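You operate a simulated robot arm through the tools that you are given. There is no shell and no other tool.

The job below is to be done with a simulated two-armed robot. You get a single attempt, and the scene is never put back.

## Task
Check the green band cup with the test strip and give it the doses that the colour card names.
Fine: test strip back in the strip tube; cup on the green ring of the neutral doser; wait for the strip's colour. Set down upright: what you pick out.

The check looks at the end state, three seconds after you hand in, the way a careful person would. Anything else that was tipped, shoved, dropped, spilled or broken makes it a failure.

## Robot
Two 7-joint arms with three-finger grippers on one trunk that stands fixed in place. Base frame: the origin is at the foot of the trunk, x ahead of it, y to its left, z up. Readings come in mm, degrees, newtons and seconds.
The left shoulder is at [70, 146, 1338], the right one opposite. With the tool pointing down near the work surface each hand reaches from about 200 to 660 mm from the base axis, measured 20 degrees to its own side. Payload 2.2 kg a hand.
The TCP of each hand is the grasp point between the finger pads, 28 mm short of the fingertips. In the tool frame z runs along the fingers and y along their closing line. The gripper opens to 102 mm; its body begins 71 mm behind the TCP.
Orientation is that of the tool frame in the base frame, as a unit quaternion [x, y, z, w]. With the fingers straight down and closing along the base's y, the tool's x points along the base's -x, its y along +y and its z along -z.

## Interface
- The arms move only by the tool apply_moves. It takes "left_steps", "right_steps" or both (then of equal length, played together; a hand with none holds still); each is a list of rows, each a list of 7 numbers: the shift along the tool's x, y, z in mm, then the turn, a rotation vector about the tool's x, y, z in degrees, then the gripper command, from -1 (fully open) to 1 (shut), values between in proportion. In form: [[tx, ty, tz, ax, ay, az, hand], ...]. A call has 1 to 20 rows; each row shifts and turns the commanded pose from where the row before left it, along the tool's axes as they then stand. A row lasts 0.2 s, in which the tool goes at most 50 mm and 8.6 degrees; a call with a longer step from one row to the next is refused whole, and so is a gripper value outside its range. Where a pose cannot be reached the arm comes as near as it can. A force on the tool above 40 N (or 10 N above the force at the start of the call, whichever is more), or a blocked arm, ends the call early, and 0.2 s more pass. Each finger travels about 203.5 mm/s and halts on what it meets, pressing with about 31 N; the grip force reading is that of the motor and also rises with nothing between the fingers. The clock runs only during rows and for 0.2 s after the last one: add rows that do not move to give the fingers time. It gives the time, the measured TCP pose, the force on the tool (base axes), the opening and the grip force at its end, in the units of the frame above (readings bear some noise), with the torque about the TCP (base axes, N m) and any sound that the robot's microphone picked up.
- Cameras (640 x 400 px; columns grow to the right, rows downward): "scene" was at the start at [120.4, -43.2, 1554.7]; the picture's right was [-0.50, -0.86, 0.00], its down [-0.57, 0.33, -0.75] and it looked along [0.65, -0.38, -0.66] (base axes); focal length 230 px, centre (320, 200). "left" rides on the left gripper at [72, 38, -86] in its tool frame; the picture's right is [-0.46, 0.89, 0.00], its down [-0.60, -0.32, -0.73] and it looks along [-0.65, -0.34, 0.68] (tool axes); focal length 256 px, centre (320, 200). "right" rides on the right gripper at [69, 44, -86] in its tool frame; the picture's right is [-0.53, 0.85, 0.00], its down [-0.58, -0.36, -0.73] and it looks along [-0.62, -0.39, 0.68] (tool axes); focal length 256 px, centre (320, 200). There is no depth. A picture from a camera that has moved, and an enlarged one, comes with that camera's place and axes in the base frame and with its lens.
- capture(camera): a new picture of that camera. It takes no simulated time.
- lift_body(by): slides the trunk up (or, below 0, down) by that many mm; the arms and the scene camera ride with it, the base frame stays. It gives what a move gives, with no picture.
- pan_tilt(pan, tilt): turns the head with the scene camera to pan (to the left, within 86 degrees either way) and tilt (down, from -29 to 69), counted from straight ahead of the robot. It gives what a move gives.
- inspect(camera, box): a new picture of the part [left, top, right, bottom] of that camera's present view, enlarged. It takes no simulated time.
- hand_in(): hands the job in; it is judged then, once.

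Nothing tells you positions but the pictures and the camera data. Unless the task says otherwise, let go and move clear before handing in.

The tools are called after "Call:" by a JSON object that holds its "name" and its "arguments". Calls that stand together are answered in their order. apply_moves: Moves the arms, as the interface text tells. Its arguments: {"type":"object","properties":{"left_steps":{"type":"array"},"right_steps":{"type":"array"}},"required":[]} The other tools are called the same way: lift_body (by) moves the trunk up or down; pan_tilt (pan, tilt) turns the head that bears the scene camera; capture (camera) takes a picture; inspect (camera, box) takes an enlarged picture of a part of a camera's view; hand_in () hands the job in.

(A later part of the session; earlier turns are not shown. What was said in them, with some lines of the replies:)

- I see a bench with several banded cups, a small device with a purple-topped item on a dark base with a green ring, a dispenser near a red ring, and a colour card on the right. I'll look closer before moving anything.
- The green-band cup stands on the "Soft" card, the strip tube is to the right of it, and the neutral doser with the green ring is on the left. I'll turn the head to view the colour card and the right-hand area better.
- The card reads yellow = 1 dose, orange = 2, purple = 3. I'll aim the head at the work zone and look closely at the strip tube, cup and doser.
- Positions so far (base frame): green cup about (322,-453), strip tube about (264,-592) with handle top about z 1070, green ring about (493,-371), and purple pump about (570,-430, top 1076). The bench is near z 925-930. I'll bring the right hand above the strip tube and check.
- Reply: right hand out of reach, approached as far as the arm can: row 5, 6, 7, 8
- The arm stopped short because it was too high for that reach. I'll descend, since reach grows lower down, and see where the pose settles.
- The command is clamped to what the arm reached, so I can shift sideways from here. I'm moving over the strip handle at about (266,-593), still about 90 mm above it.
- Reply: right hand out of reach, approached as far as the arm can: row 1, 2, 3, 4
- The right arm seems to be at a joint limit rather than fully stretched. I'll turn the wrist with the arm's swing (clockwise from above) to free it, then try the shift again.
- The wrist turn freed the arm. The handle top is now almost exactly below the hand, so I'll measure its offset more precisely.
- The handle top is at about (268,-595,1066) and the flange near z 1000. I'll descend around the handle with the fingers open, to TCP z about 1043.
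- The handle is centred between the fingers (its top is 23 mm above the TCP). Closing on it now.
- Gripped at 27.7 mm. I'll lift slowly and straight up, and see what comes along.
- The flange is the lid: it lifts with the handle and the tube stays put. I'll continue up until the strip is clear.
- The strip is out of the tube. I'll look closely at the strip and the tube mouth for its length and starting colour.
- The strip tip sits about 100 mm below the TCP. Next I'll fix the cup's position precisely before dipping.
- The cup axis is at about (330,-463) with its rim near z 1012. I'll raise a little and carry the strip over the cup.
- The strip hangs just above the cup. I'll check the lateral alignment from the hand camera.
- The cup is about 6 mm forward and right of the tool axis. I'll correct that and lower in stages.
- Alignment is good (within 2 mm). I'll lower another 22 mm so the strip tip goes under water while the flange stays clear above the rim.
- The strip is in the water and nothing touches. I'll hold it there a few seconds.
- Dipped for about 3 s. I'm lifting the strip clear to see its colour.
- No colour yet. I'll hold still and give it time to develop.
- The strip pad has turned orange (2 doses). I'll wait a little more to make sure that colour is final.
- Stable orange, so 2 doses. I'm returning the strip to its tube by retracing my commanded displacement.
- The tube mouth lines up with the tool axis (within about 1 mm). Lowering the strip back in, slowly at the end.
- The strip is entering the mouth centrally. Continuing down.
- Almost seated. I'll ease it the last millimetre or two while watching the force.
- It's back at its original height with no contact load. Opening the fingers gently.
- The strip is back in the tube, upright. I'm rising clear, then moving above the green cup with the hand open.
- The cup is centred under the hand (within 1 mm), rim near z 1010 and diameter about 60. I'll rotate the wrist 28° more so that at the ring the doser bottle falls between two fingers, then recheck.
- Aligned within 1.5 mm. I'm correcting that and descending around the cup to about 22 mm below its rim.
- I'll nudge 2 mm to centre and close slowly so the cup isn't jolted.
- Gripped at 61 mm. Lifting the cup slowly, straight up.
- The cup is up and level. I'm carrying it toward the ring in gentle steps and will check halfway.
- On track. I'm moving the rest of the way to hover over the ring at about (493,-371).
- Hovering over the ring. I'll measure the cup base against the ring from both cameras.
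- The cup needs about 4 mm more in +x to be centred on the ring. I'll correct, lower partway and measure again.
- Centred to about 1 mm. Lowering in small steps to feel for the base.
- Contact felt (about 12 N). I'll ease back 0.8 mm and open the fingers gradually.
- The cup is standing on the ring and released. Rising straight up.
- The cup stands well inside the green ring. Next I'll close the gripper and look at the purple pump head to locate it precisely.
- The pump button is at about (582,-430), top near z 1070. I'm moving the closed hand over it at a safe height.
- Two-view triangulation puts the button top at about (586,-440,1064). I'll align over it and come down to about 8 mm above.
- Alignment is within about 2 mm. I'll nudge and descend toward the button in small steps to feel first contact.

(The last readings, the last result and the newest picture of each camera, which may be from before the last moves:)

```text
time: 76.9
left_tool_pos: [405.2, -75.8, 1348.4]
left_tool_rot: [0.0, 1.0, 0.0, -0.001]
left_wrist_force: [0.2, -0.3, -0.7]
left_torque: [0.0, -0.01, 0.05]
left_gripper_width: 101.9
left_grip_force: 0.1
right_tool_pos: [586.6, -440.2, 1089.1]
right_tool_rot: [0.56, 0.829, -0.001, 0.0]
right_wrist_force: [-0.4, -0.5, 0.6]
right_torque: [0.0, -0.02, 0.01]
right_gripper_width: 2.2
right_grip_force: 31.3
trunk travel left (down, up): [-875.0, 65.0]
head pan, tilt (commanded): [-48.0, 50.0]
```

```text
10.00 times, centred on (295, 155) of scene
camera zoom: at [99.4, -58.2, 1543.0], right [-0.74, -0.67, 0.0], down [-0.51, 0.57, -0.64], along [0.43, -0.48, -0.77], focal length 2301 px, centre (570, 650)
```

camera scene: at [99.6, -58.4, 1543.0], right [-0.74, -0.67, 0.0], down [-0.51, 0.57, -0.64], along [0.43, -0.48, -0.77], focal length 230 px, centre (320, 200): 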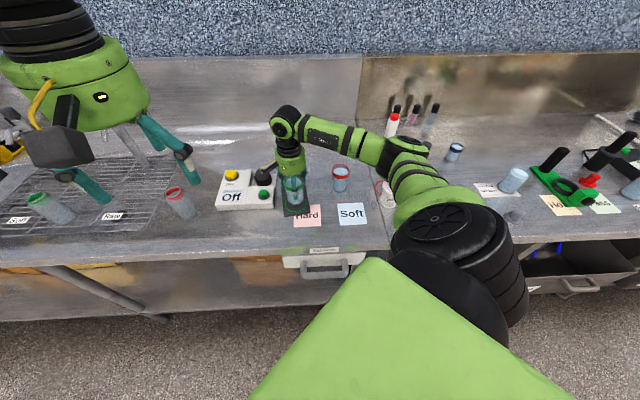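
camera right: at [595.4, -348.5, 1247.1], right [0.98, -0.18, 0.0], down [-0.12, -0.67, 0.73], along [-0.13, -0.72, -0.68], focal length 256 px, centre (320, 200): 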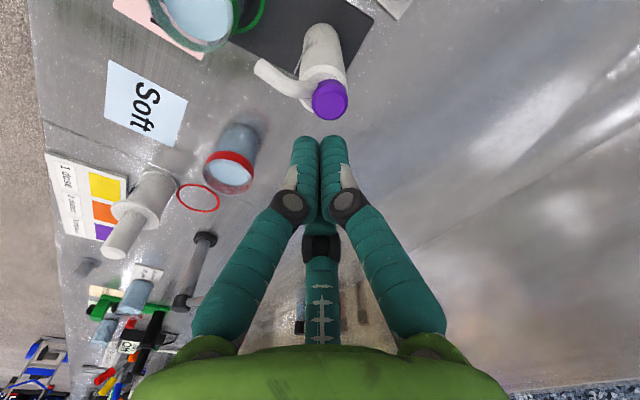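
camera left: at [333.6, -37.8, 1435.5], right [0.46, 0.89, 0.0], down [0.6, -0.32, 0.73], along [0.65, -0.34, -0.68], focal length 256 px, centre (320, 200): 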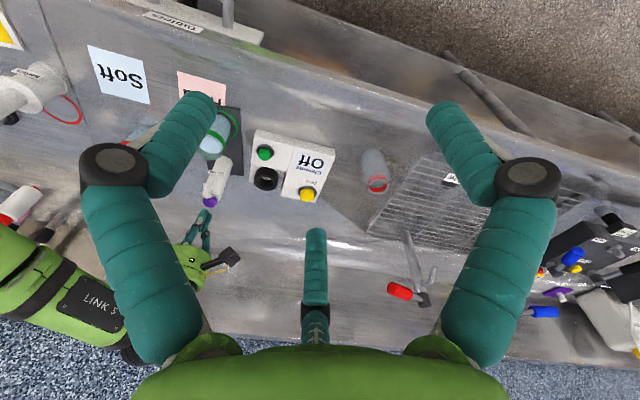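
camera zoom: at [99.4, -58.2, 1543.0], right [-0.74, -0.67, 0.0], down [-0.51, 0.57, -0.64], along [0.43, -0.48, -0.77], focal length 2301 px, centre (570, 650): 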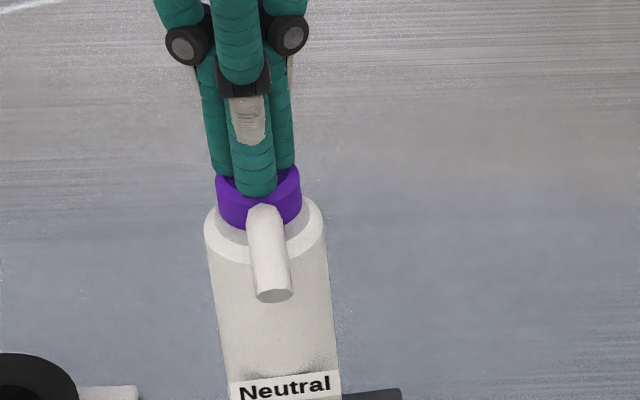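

Call:
{"name": "inspect", "arguments": {"camera": "right", "box": [270, 90, 370, 190]}}

Call:
{"name": "inspect", "arguments": {"camera": "left", "box": [170, 140, 270, 260]}}

```text
4.00 times, centred on (320, 140) of right
camera zoom: at [601.1, -360.0, 1175.1], right [0.98, -0.18, 0.0], down [-0.12, -0.67, 0.73], along [-0.13, -0.72, -0.68], focal length 1024 px, centre (320, 440)
```

zoom: 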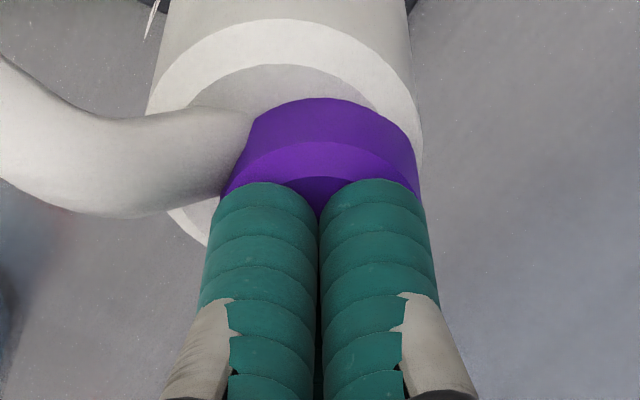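

```text
3.33 times, centred on (220, 200) of left
camera zoom: at [333.5, -37.9, 1435.5], right [0.46, 0.89, 0.0], down [0.6, -0.32, 0.73], along [0.65, -0.34, -0.68], focal length 853 px, centre (653, 200)
```

zoom: 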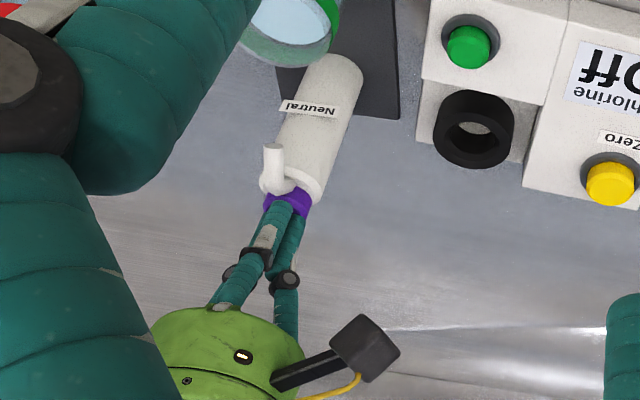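

Call:
{"name": "apply_moves", "arguments": {"right_steps": [[0, 0, 1, 0, 0, 0, 1], [0, 0, 0, 0, 0, 0, 1]]}}

Call:
{"name": "apply_moves", "arguments": {"right_steps": [[0, 0, 1, 0, 0, 0, 1], [0, 0, 0, 0, 0, 0, 1]]}}

Call:
{"name": "apply_moves", "arguments": {"right_steps": [[0, 0, 1, 0, 0, 0, 1], [0, 0, 0, 0, 0, 0, 1]]}}

Call:
{"name": "inspect", "arguments": {"camera": "right", "box": [270, 90, 370, 190]}}

```text
time: 77.5
left_tool_pos: [407.1, -75.4, 1349.2]
left_tool_rot: [0.0, 1.0, 0.0, -0.001]
left_wrist_force: [0.0, 0.0, -0.2]
left_torque: [0.02, -0.01, -0.01]
left_gripper_width: 102.1
left_grip_force: 0.0
right_tool_pos: [586.9, -441.1, 1089.4]
right_tool_rot: [0.559, 0.829, 0.001, 0.001]
right_wrist_force: [-0.2, -0.1, 1.3]
right_torque: [0.01, -0.01, 0.03]
right_gripper_width: 2.2
right_grip_force: 30.8
trunk travel left (down, up): [-875.0, 65.0]
head pan, tilt (commanded): [-48.0, 50.0]
```

```text
time: 78.1
left_tool_pos: [406.6, -75.2, 1349.6]
left_tool_rot: [0.0, 1.0, 0.001, 0.0]
left_wrist_force: [0.5, -0.1, 0.6]
left_torque: [0.0, 0.0, -0.01]
left_gripper_width: 102.1
left_grip_force: 0.0
right_tool_pos: [586.6, -440.9, 1087.0]
right_tool_rot: [0.559, 0.829, 0.001, 0.001]
right_wrist_force: [1.1, -0.1, 1.1]
right_torque: [-0.03, -0.04, -0.01]
right_gripper_width: 6.0
right_grip_force: 30.7
trunk travel left (down, up): [-875.0, 65.0]
head pan, tilt (commanded): [-48.0, 50.0]
```

```text
time: 78.7
left_tool_pos: [405.1, -74.6, 1348.9]
left_tool_rot: [0.0, 1.0, 0.0, 0.0]
left_wrist_force: [-0.3, 1.0, -1.1]
left_torque: [-0.01, -0.04, 0.0]
left_gripper_width: 102.3
left_grip_force: 0.0
right_tool_pos: [585.7, -440.8, 1086.0]
right_tool_rot: [0.559, 0.829, 0.001, 0.001]
right_wrist_force: [0.8, -0.7, 2.4]
right_torque: [0.01, -0.02, -0.01]
right_gripper_width: 2.3
right_grip_force: 31.0
trunk travel left (down, up): [-875.0, 65.0]
head pan, tilt (commanded): [-48.0, 50.0]
```

```text
4.00 times, centred on (320, 140) of right
camera zoom: at [600.9, -359.7, 1172.1], right [0.98, -0.18, 0.0], down [-0.12, -0.67, 0.73], along [-0.13, -0.72, -0.68], focal length 1024 px, centre (320, 440)
```

zoom: 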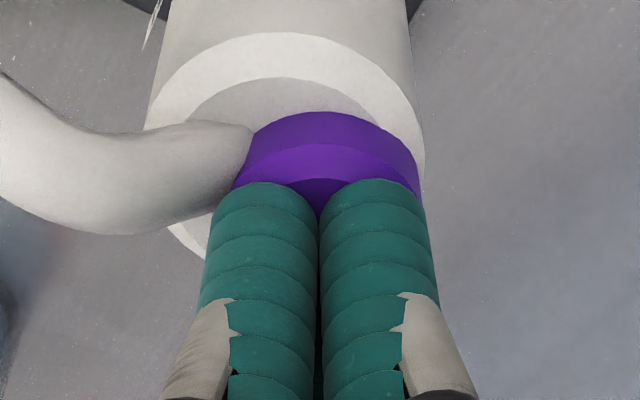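

Contact: the button is starting to depress with a light spring (about 2 N). I'll press on in small steps and watch for a sound or a stop.

Call:
{"name": "apply_moves", "arguments": {"right_steps": [[0, 0, 1, 0, 0, 0, 1], [0, 0, 1, 0, 0, 0, 1], [0, 0, 0, 0, 0, 0, 1]]}}

Call:
{"name": "apply_moves", "arguments": {"right_steps": [[0, 0, 1, 0, 0, 0, 1], [0, 0, 1, 0, 0, 0, 1], [0, 0, 0, 0, 0, 0, 1]]}}

Call:
{"name": "inspect", "arguments": {"camera": "right", "box": [270, 90, 370, 190]}}

```text
time: 79.5
left_tool_pos: [405.3, -75.2, 1349.0]
left_tool_rot: [0.0, 1.0, 0.001, -0.001]
left_wrist_force: [0.3, 0.1, -0.3]
left_torque: [-0.02, 0.0, -0.05]
left_gripper_width: 101.9
left_grip_force: 0.1
right_tool_pos: [586.2, -440.6, 1084.5]
right_tool_rot: [0.559, 0.829, 0.001, 0.001]
right_wrist_force: [0.7, -1.1, 1.9]
right_torque: [-0.03, 0.01, -0.02]
right_gripper_width: 5.8
right_grip_force: 30.9
trunk travel left (down, up): [-875.0, 65.0]
head pan, tilt (commanded): [-48.0, 50.0]
heard: click
```

```text
time: 80.3
left_tool_pos: [406.0, -73.9, 1350.9]
left_tool_rot: [0.0, 1.0, 0.001, 0.0]
left_wrist_force: [0.1, -0.7, -0.1]
left_torque: [-0.03, -0.02, 0.0]
left_gripper_width: 102.2
left_grip_force: 0.0
right_tool_pos: [585.5, -440.1, 1084.1]
right_tool_rot: [0.559, 0.829, 0.002, 0.002]
right_wrist_force: [2.6, -2.5, 8.9]
right_torque: [0.01, 0.06, 0.0]
right_gripper_width: 6.1
right_grip_force: 30.9
trunk travel left (down, up): [-875.0, 65.0]
head pan, tilt (commanded): [-48.0, 50.0]
```

```text
4.00 times, centred on (320, 140) of right
camera zoom: at [600.6, -359.7, 1169.6], right [0.98, -0.18, 0.0], down [-0.12, -0.67, 0.73], along [-0.13, -0.72, -0.68], focal length 1024 px, centre (320, 440)
```

zoom: 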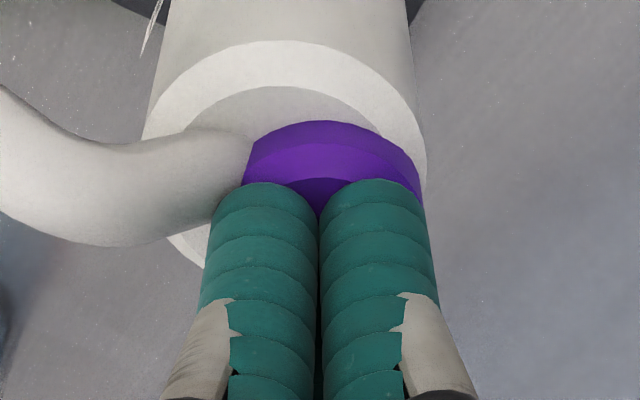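

Heard one click, and the button is at its stop: dose 1. I'm now raising fully so the button resets.

Call:
{"name": "apply_moves", "arguments": {"right_steps": [[0, 0, -3, 0, 0, 0, 1], [0, 0, -5, 0, 0, 0, 1], [0, 0, -6, 0, 0, 0, 1], [0, 0, -6, 0, 0, 0, 1], [0, 0, 0, 0, 0, 0, 1], [0, 0, 0, 0, 0, 0, 1]]}}

Call:
{"name": "inspect", "arguments": {"camera": "right", "box": [250, 80, 390, 220]}}

Call:
{"name": "inspect", "arguments": {"camera": "scene", "box": [260, 130, 330, 220]}}

```text
time: 81.7
left_tool_pos: [407.1, -74.8, 1348.9]
left_tool_rot: [0.001, 1.0, 0.0, 0.0]
left_wrist_force: [0.3, -0.4, 0.2]
left_torque: [0.02, 0.01, 0.02]
left_gripper_width: 102.0
left_grip_force: 0.1
right_tool_pos: [587.2, -439.2, 1101.9]
right_tool_rot: [0.56, 0.829, 0.0, 0.0]
right_wrist_force: [0.1, 0.6, 0.1]
right_torque: [-0.01, 0.01, 0.01]
right_gripper_width: 2.4
right_grip_force: 31.3
trunk travel left (down, up): [-875.0, 65.0]
head pan, tilt (commanded): [-48.0, 50.0]
```

```text
2.86 times, centred on (320, 150) of right
camera zoom: at [601.5, -359.5, 1188.4], right [0.98, -0.18, 0.0], down [-0.12, -0.67, 0.73], along [-0.13, -0.72, -0.68], focal length 731 px, centre (320, 343)
```

zoom: 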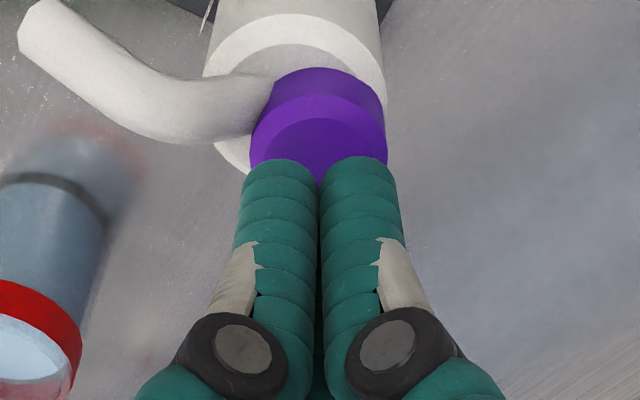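

```text
4.44 times, centred on (295, 175) of scene
camera zoom: at [99.6, -58.2, 1543.0], right [-0.74, -0.67, 0.0], down [-0.51, 0.57, -0.64], along [0.43, -0.48, -0.77], focal length 1022 px, centre (431, 311)
```

zoom: 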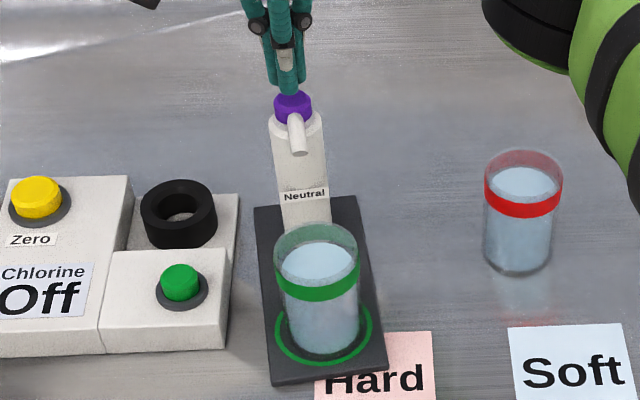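

The button has returned. Second press.

Call:
{"name": "apply_moves", "arguments": {"right_steps": [[0, 0, 5, 0, 0, 0, 1], [0, 0, 5, 0, 0, 0, 1], [0, 0, 3, 0, 0, 0, 1], [0, 0, 2, 0, 0, 0, 1], [0, 0, 1, 0, 0, 0, 1], [0, 0, 1, 0, 0, 0, 1], [0, 0, 0, 0, 0, 0, 1]]}}

Call:
{"name": "apply_moves", "arguments": {"right_steps": [[0, 0, 1, 0, 0, 0, 1], [0, 0, 1, 0, 0, 0, 1], [0, 0, 0, 0, 0, 0, 1]]}}

```text
time: 83.3
left_tool_pos: [405.8, -75.5, 1348.8]
left_tool_rot: [0.0, 1.0, 0.0, 0.0]
left_wrist_force: [0.2, -0.3, -0.2]
left_torque: [-0.02, 0.04, 0.0]
left_gripper_width: 102.3
left_grip_force: 0.1
right_tool_pos: [587.0, -439.9, 1085.2]
right_tool_rot: [0.559, 0.829, 0.001, 0.0]
right_wrist_force: [0.4, 0.1, 1.7]
right_torque: [0.0, 0.0, -0.03]
right_gripper_width: 6.0
right_grip_force: 31.0
trunk travel left (down, up): [-875.0, 65.0]
head pan, tilt (commanded): [-48.0, 50.0]
heard: click
```

```text
time: 84.1
left_tool_pos: [406.3, -75.1, 1349.5]
left_tool_rot: [0.0, 1.0, 0.0, 0.0]
left_wrist_force: [0.3, 0.5, 0.8]
left_torque: [-0.01, 0.01, 0.01]
left_gripper_width: 102.2
left_grip_force: 0.2
right_tool_pos: [586.5, -441.5, 1082.6]
right_tool_rot: [0.559, 0.829, 0.001, 0.001]
right_wrist_force: [0.5, -0.2, 3.0]
right_torque: [-0.03, -0.01, 0.04]
right_gripper_width: 6.1
right_grip_force: 30.9
trunk travel left (down, up): [-875.0, 65.0]
head pan, tilt (commanded): [-48.0, 50.0]
```

Second click heard: two doses given. I'm raising clear and backing off.

Call:
{"name": "apply_moves", "arguments": {"right_steps": [[0, 0, -3, 0, 0, 0, 1], [0, 0, -6, 0, 0, 0, 1], [0, 0, -10, 0, 0, 0, 1], [0, 0, -14, 0, 0, 0, 1], [0, 0, -15, 0, 0, 0, 1], [0, 0, -15, 0, 0, 0, 1], [0, 0, -15, 0, 0, 0, 1], [0, 0, 0, 0, 0, 0, 1]]}}

Call:
{"name": "capture", "arguments": {"camera": "right"}}

Call:
{"name": "inspect", "arguments": {"camera": "scene", "box": [240, 110, 340, 220]}}

```text
time: 85.9
left_tool_pos: [405.5, -75.6, 1349.6]
left_tool_rot: [0.0, 1.0, 0.0, 0.0]
left_wrist_force: [-0.3, 0.8, 0.1]
left_torque: [0.01, -0.02, 0.03]
left_gripper_width: 102.1
left_grip_force: 0.1
right_tool_pos: [586.3, -439.8, 1162.1]
right_tool_rot: [0.56, 0.829, 0.001, 0.0]
right_wrist_force: [1.4, -0.2, -0.1]
right_torque: [0.01, 0.0, -0.01]
right_gripper_width: 2.0
right_grip_force: 30.6
trunk travel left (down, up): [-875.0, 65.0]
head pan, tilt (commanded): [-48.0, 50.0]
```

```text
taken
camera right: at [600.6, -360.0, 1246.5], right [0.98, -0.18, 0.0], down [-0.12, -0.67, 0.73], along [-0.13, -0.72, -0.68], focal length 256 px, centre (320, 200)
```

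right: 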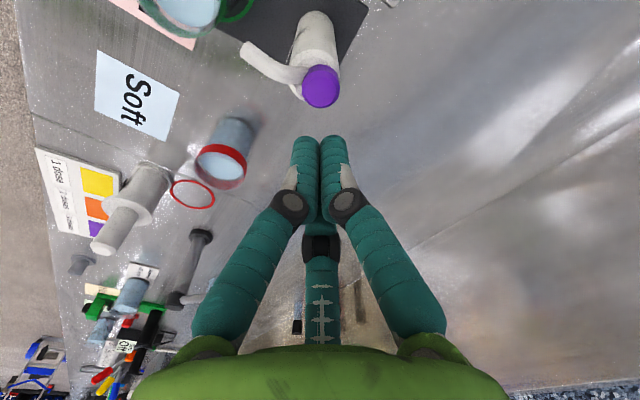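

```text
3.64 times, centred on (290, 165) of scene
camera zoom: at [99.7, -58.3, 1543.0], right [-0.74, -0.67, 0.0], down [-0.51, 0.57, -0.64], along [0.43, -0.48, -0.77], focal length 837 px, centre (429, 327)
```

zoom: 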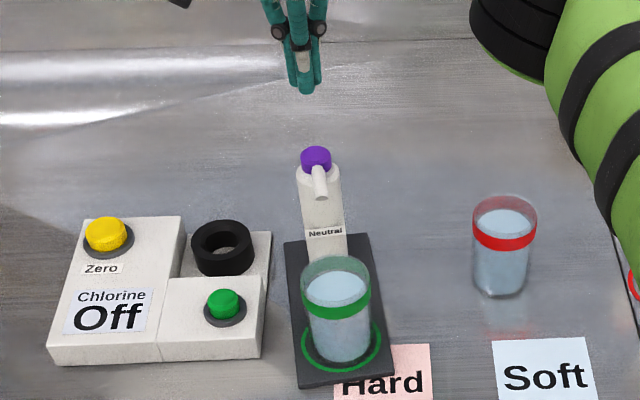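

Button is up and the cup undisturbed. I'll retract the hand and do a final check of everything.

Call:
{"name": "apply_moves", "arguments": {"right_steps": [[16.8, -11.5, -5, 0, 0, 0, 1], [16.8, -11.5, -5, 0, 0, 0, 1], [16.8, -11.5, -5, 0, 0, 0, 1], [16.8, -11.5, -5, 0, 0, 0, 1], [16.8, -11.5, -5, 0, 0, 0, 1], [16.8, -11.5, -5, 0, 0, 0, 1], [16.8, -11.5, -5, 0, 0, 0, 1], [16.8, -11.5, -5, 0, 0, 0, 1], [0, 0, 0, 0, 0, 0, 1]]}}

Call:
{"name": "capture", "arguments": {"camera": "scene"}}

Call:
{"name": "inspect", "arguments": {"camera": "left", "box": [0, 40, 260, 220]}}

Call:
{"name": "inspect", "arguments": {"camera": "scene", "box": [260, 120, 420, 230]}}

Call:
{"name": "capture", "arguments": {"camera": "right"}}

```text
time: 87.9
left_tool_pos: [407.1, -75.3, 1349.0]
left_tool_rot: [0.0, 1.0, 0.0, 0.0]
left_wrist_force: [0.3, -0.2, 0.1]
left_torque: [-0.01, 0.0, 0.04]
left_gripper_width: 101.7
left_grip_force: 0.1
right_tool_pos: [452.1, -350.9, 1201.6]
right_tool_rot: [0.559, 0.829, 0.0, -0.001]
right_wrist_force: [0.2, 0.6, 0.0]
right_torque: [-0.02, 0.04, 0.0]
right_gripper_width: 2.1
right_grip_force: 31.0
trunk travel left (down, up): [-875.0, 65.0]
head pan, tilt (commanded): [-48.0, 50.0]
```

```text
taken
camera scene: at [99.9, -58.2, 1543.0], right [-0.74, -0.67, 0.0], down [-0.51, 0.57, -0.64], along [0.43, -0.48, -0.77], focal length 230 px, centre (320, 200)
```

scene: 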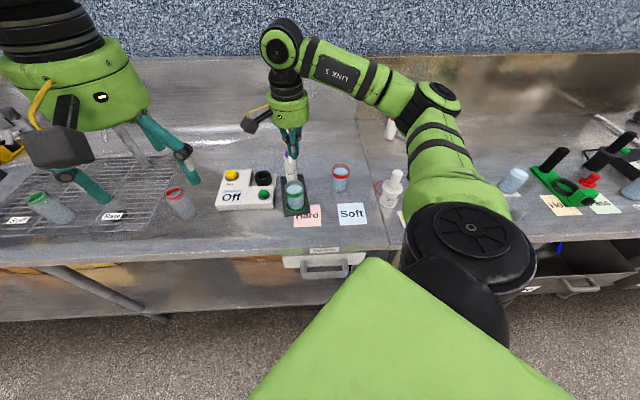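

```text
2.22 times, centred on (130, 130) of left
camera zoom: at [334.0, -37.9, 1435.4], right [0.46, 0.89, 0.0], down [0.6, -0.32, 0.73], along [0.65, -0.34, -0.68], focal length 569 px, centre (742, 356)
```

zoom: 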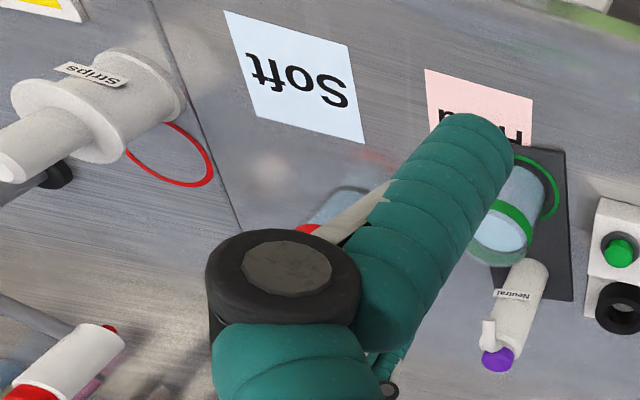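

```text
3.64 times, centred on (340, 175) of scene
camera zoom: at [99.9, -58.2, 1543.0], right [-0.74, -0.67, 0.0], down [-0.51, 0.57, -0.64], along [0.43, -0.48, -0.77], focal length 837 px, centre (247, 291)
```

zoom: 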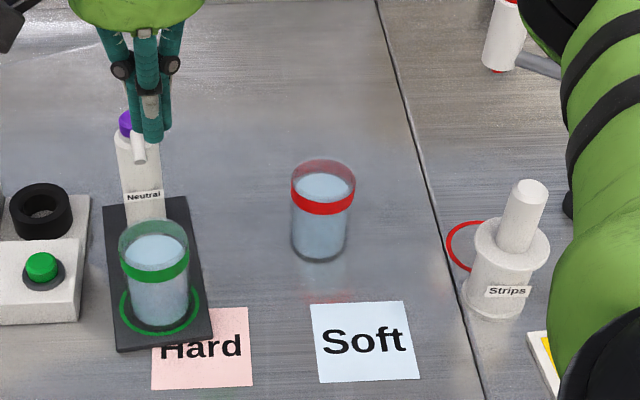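

```text
taken
camera right: at [467.0, -269.5, 1286.8], right [0.98, -0.18, 0.0], down [-0.12, -0.67, 0.73], along [-0.13, -0.72, -0.68], focal length 256 px, centre (320, 200)
```

right: 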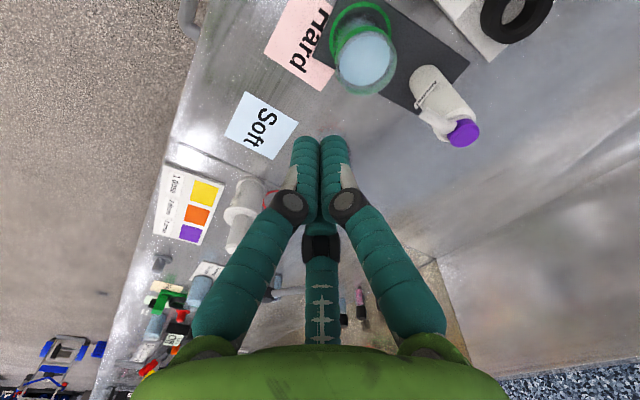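

The strip is back in its tube, upright. The green-band cup stands inside the green ring, two doses were given (orange = 2, two clicks), nothing else was moved, and both hands are clear. Handing in.

Call:
{"name": "hand_in", "arguments": {}}

```text
The job is handed in.
```

I tested the green-band cup and gave it two doses from the neutral doser. The job is handed in; no verdict has come back yet.

- **Test:** I dipped the strip for about 3 seconds. It turned orange and stayed orange, which the colour card lists as 2 doses.
- **Strip:** It is back in the strip tube, upright and fully seated.
- **Cup:** It stands upright inside the green ring of the neutral doser.
- **Doses:** I pressed the pump twice, with one click heard for each press.

I saw nothing else tipped, spilled or moved in the final pictures, and both hands were clear before I handed in.
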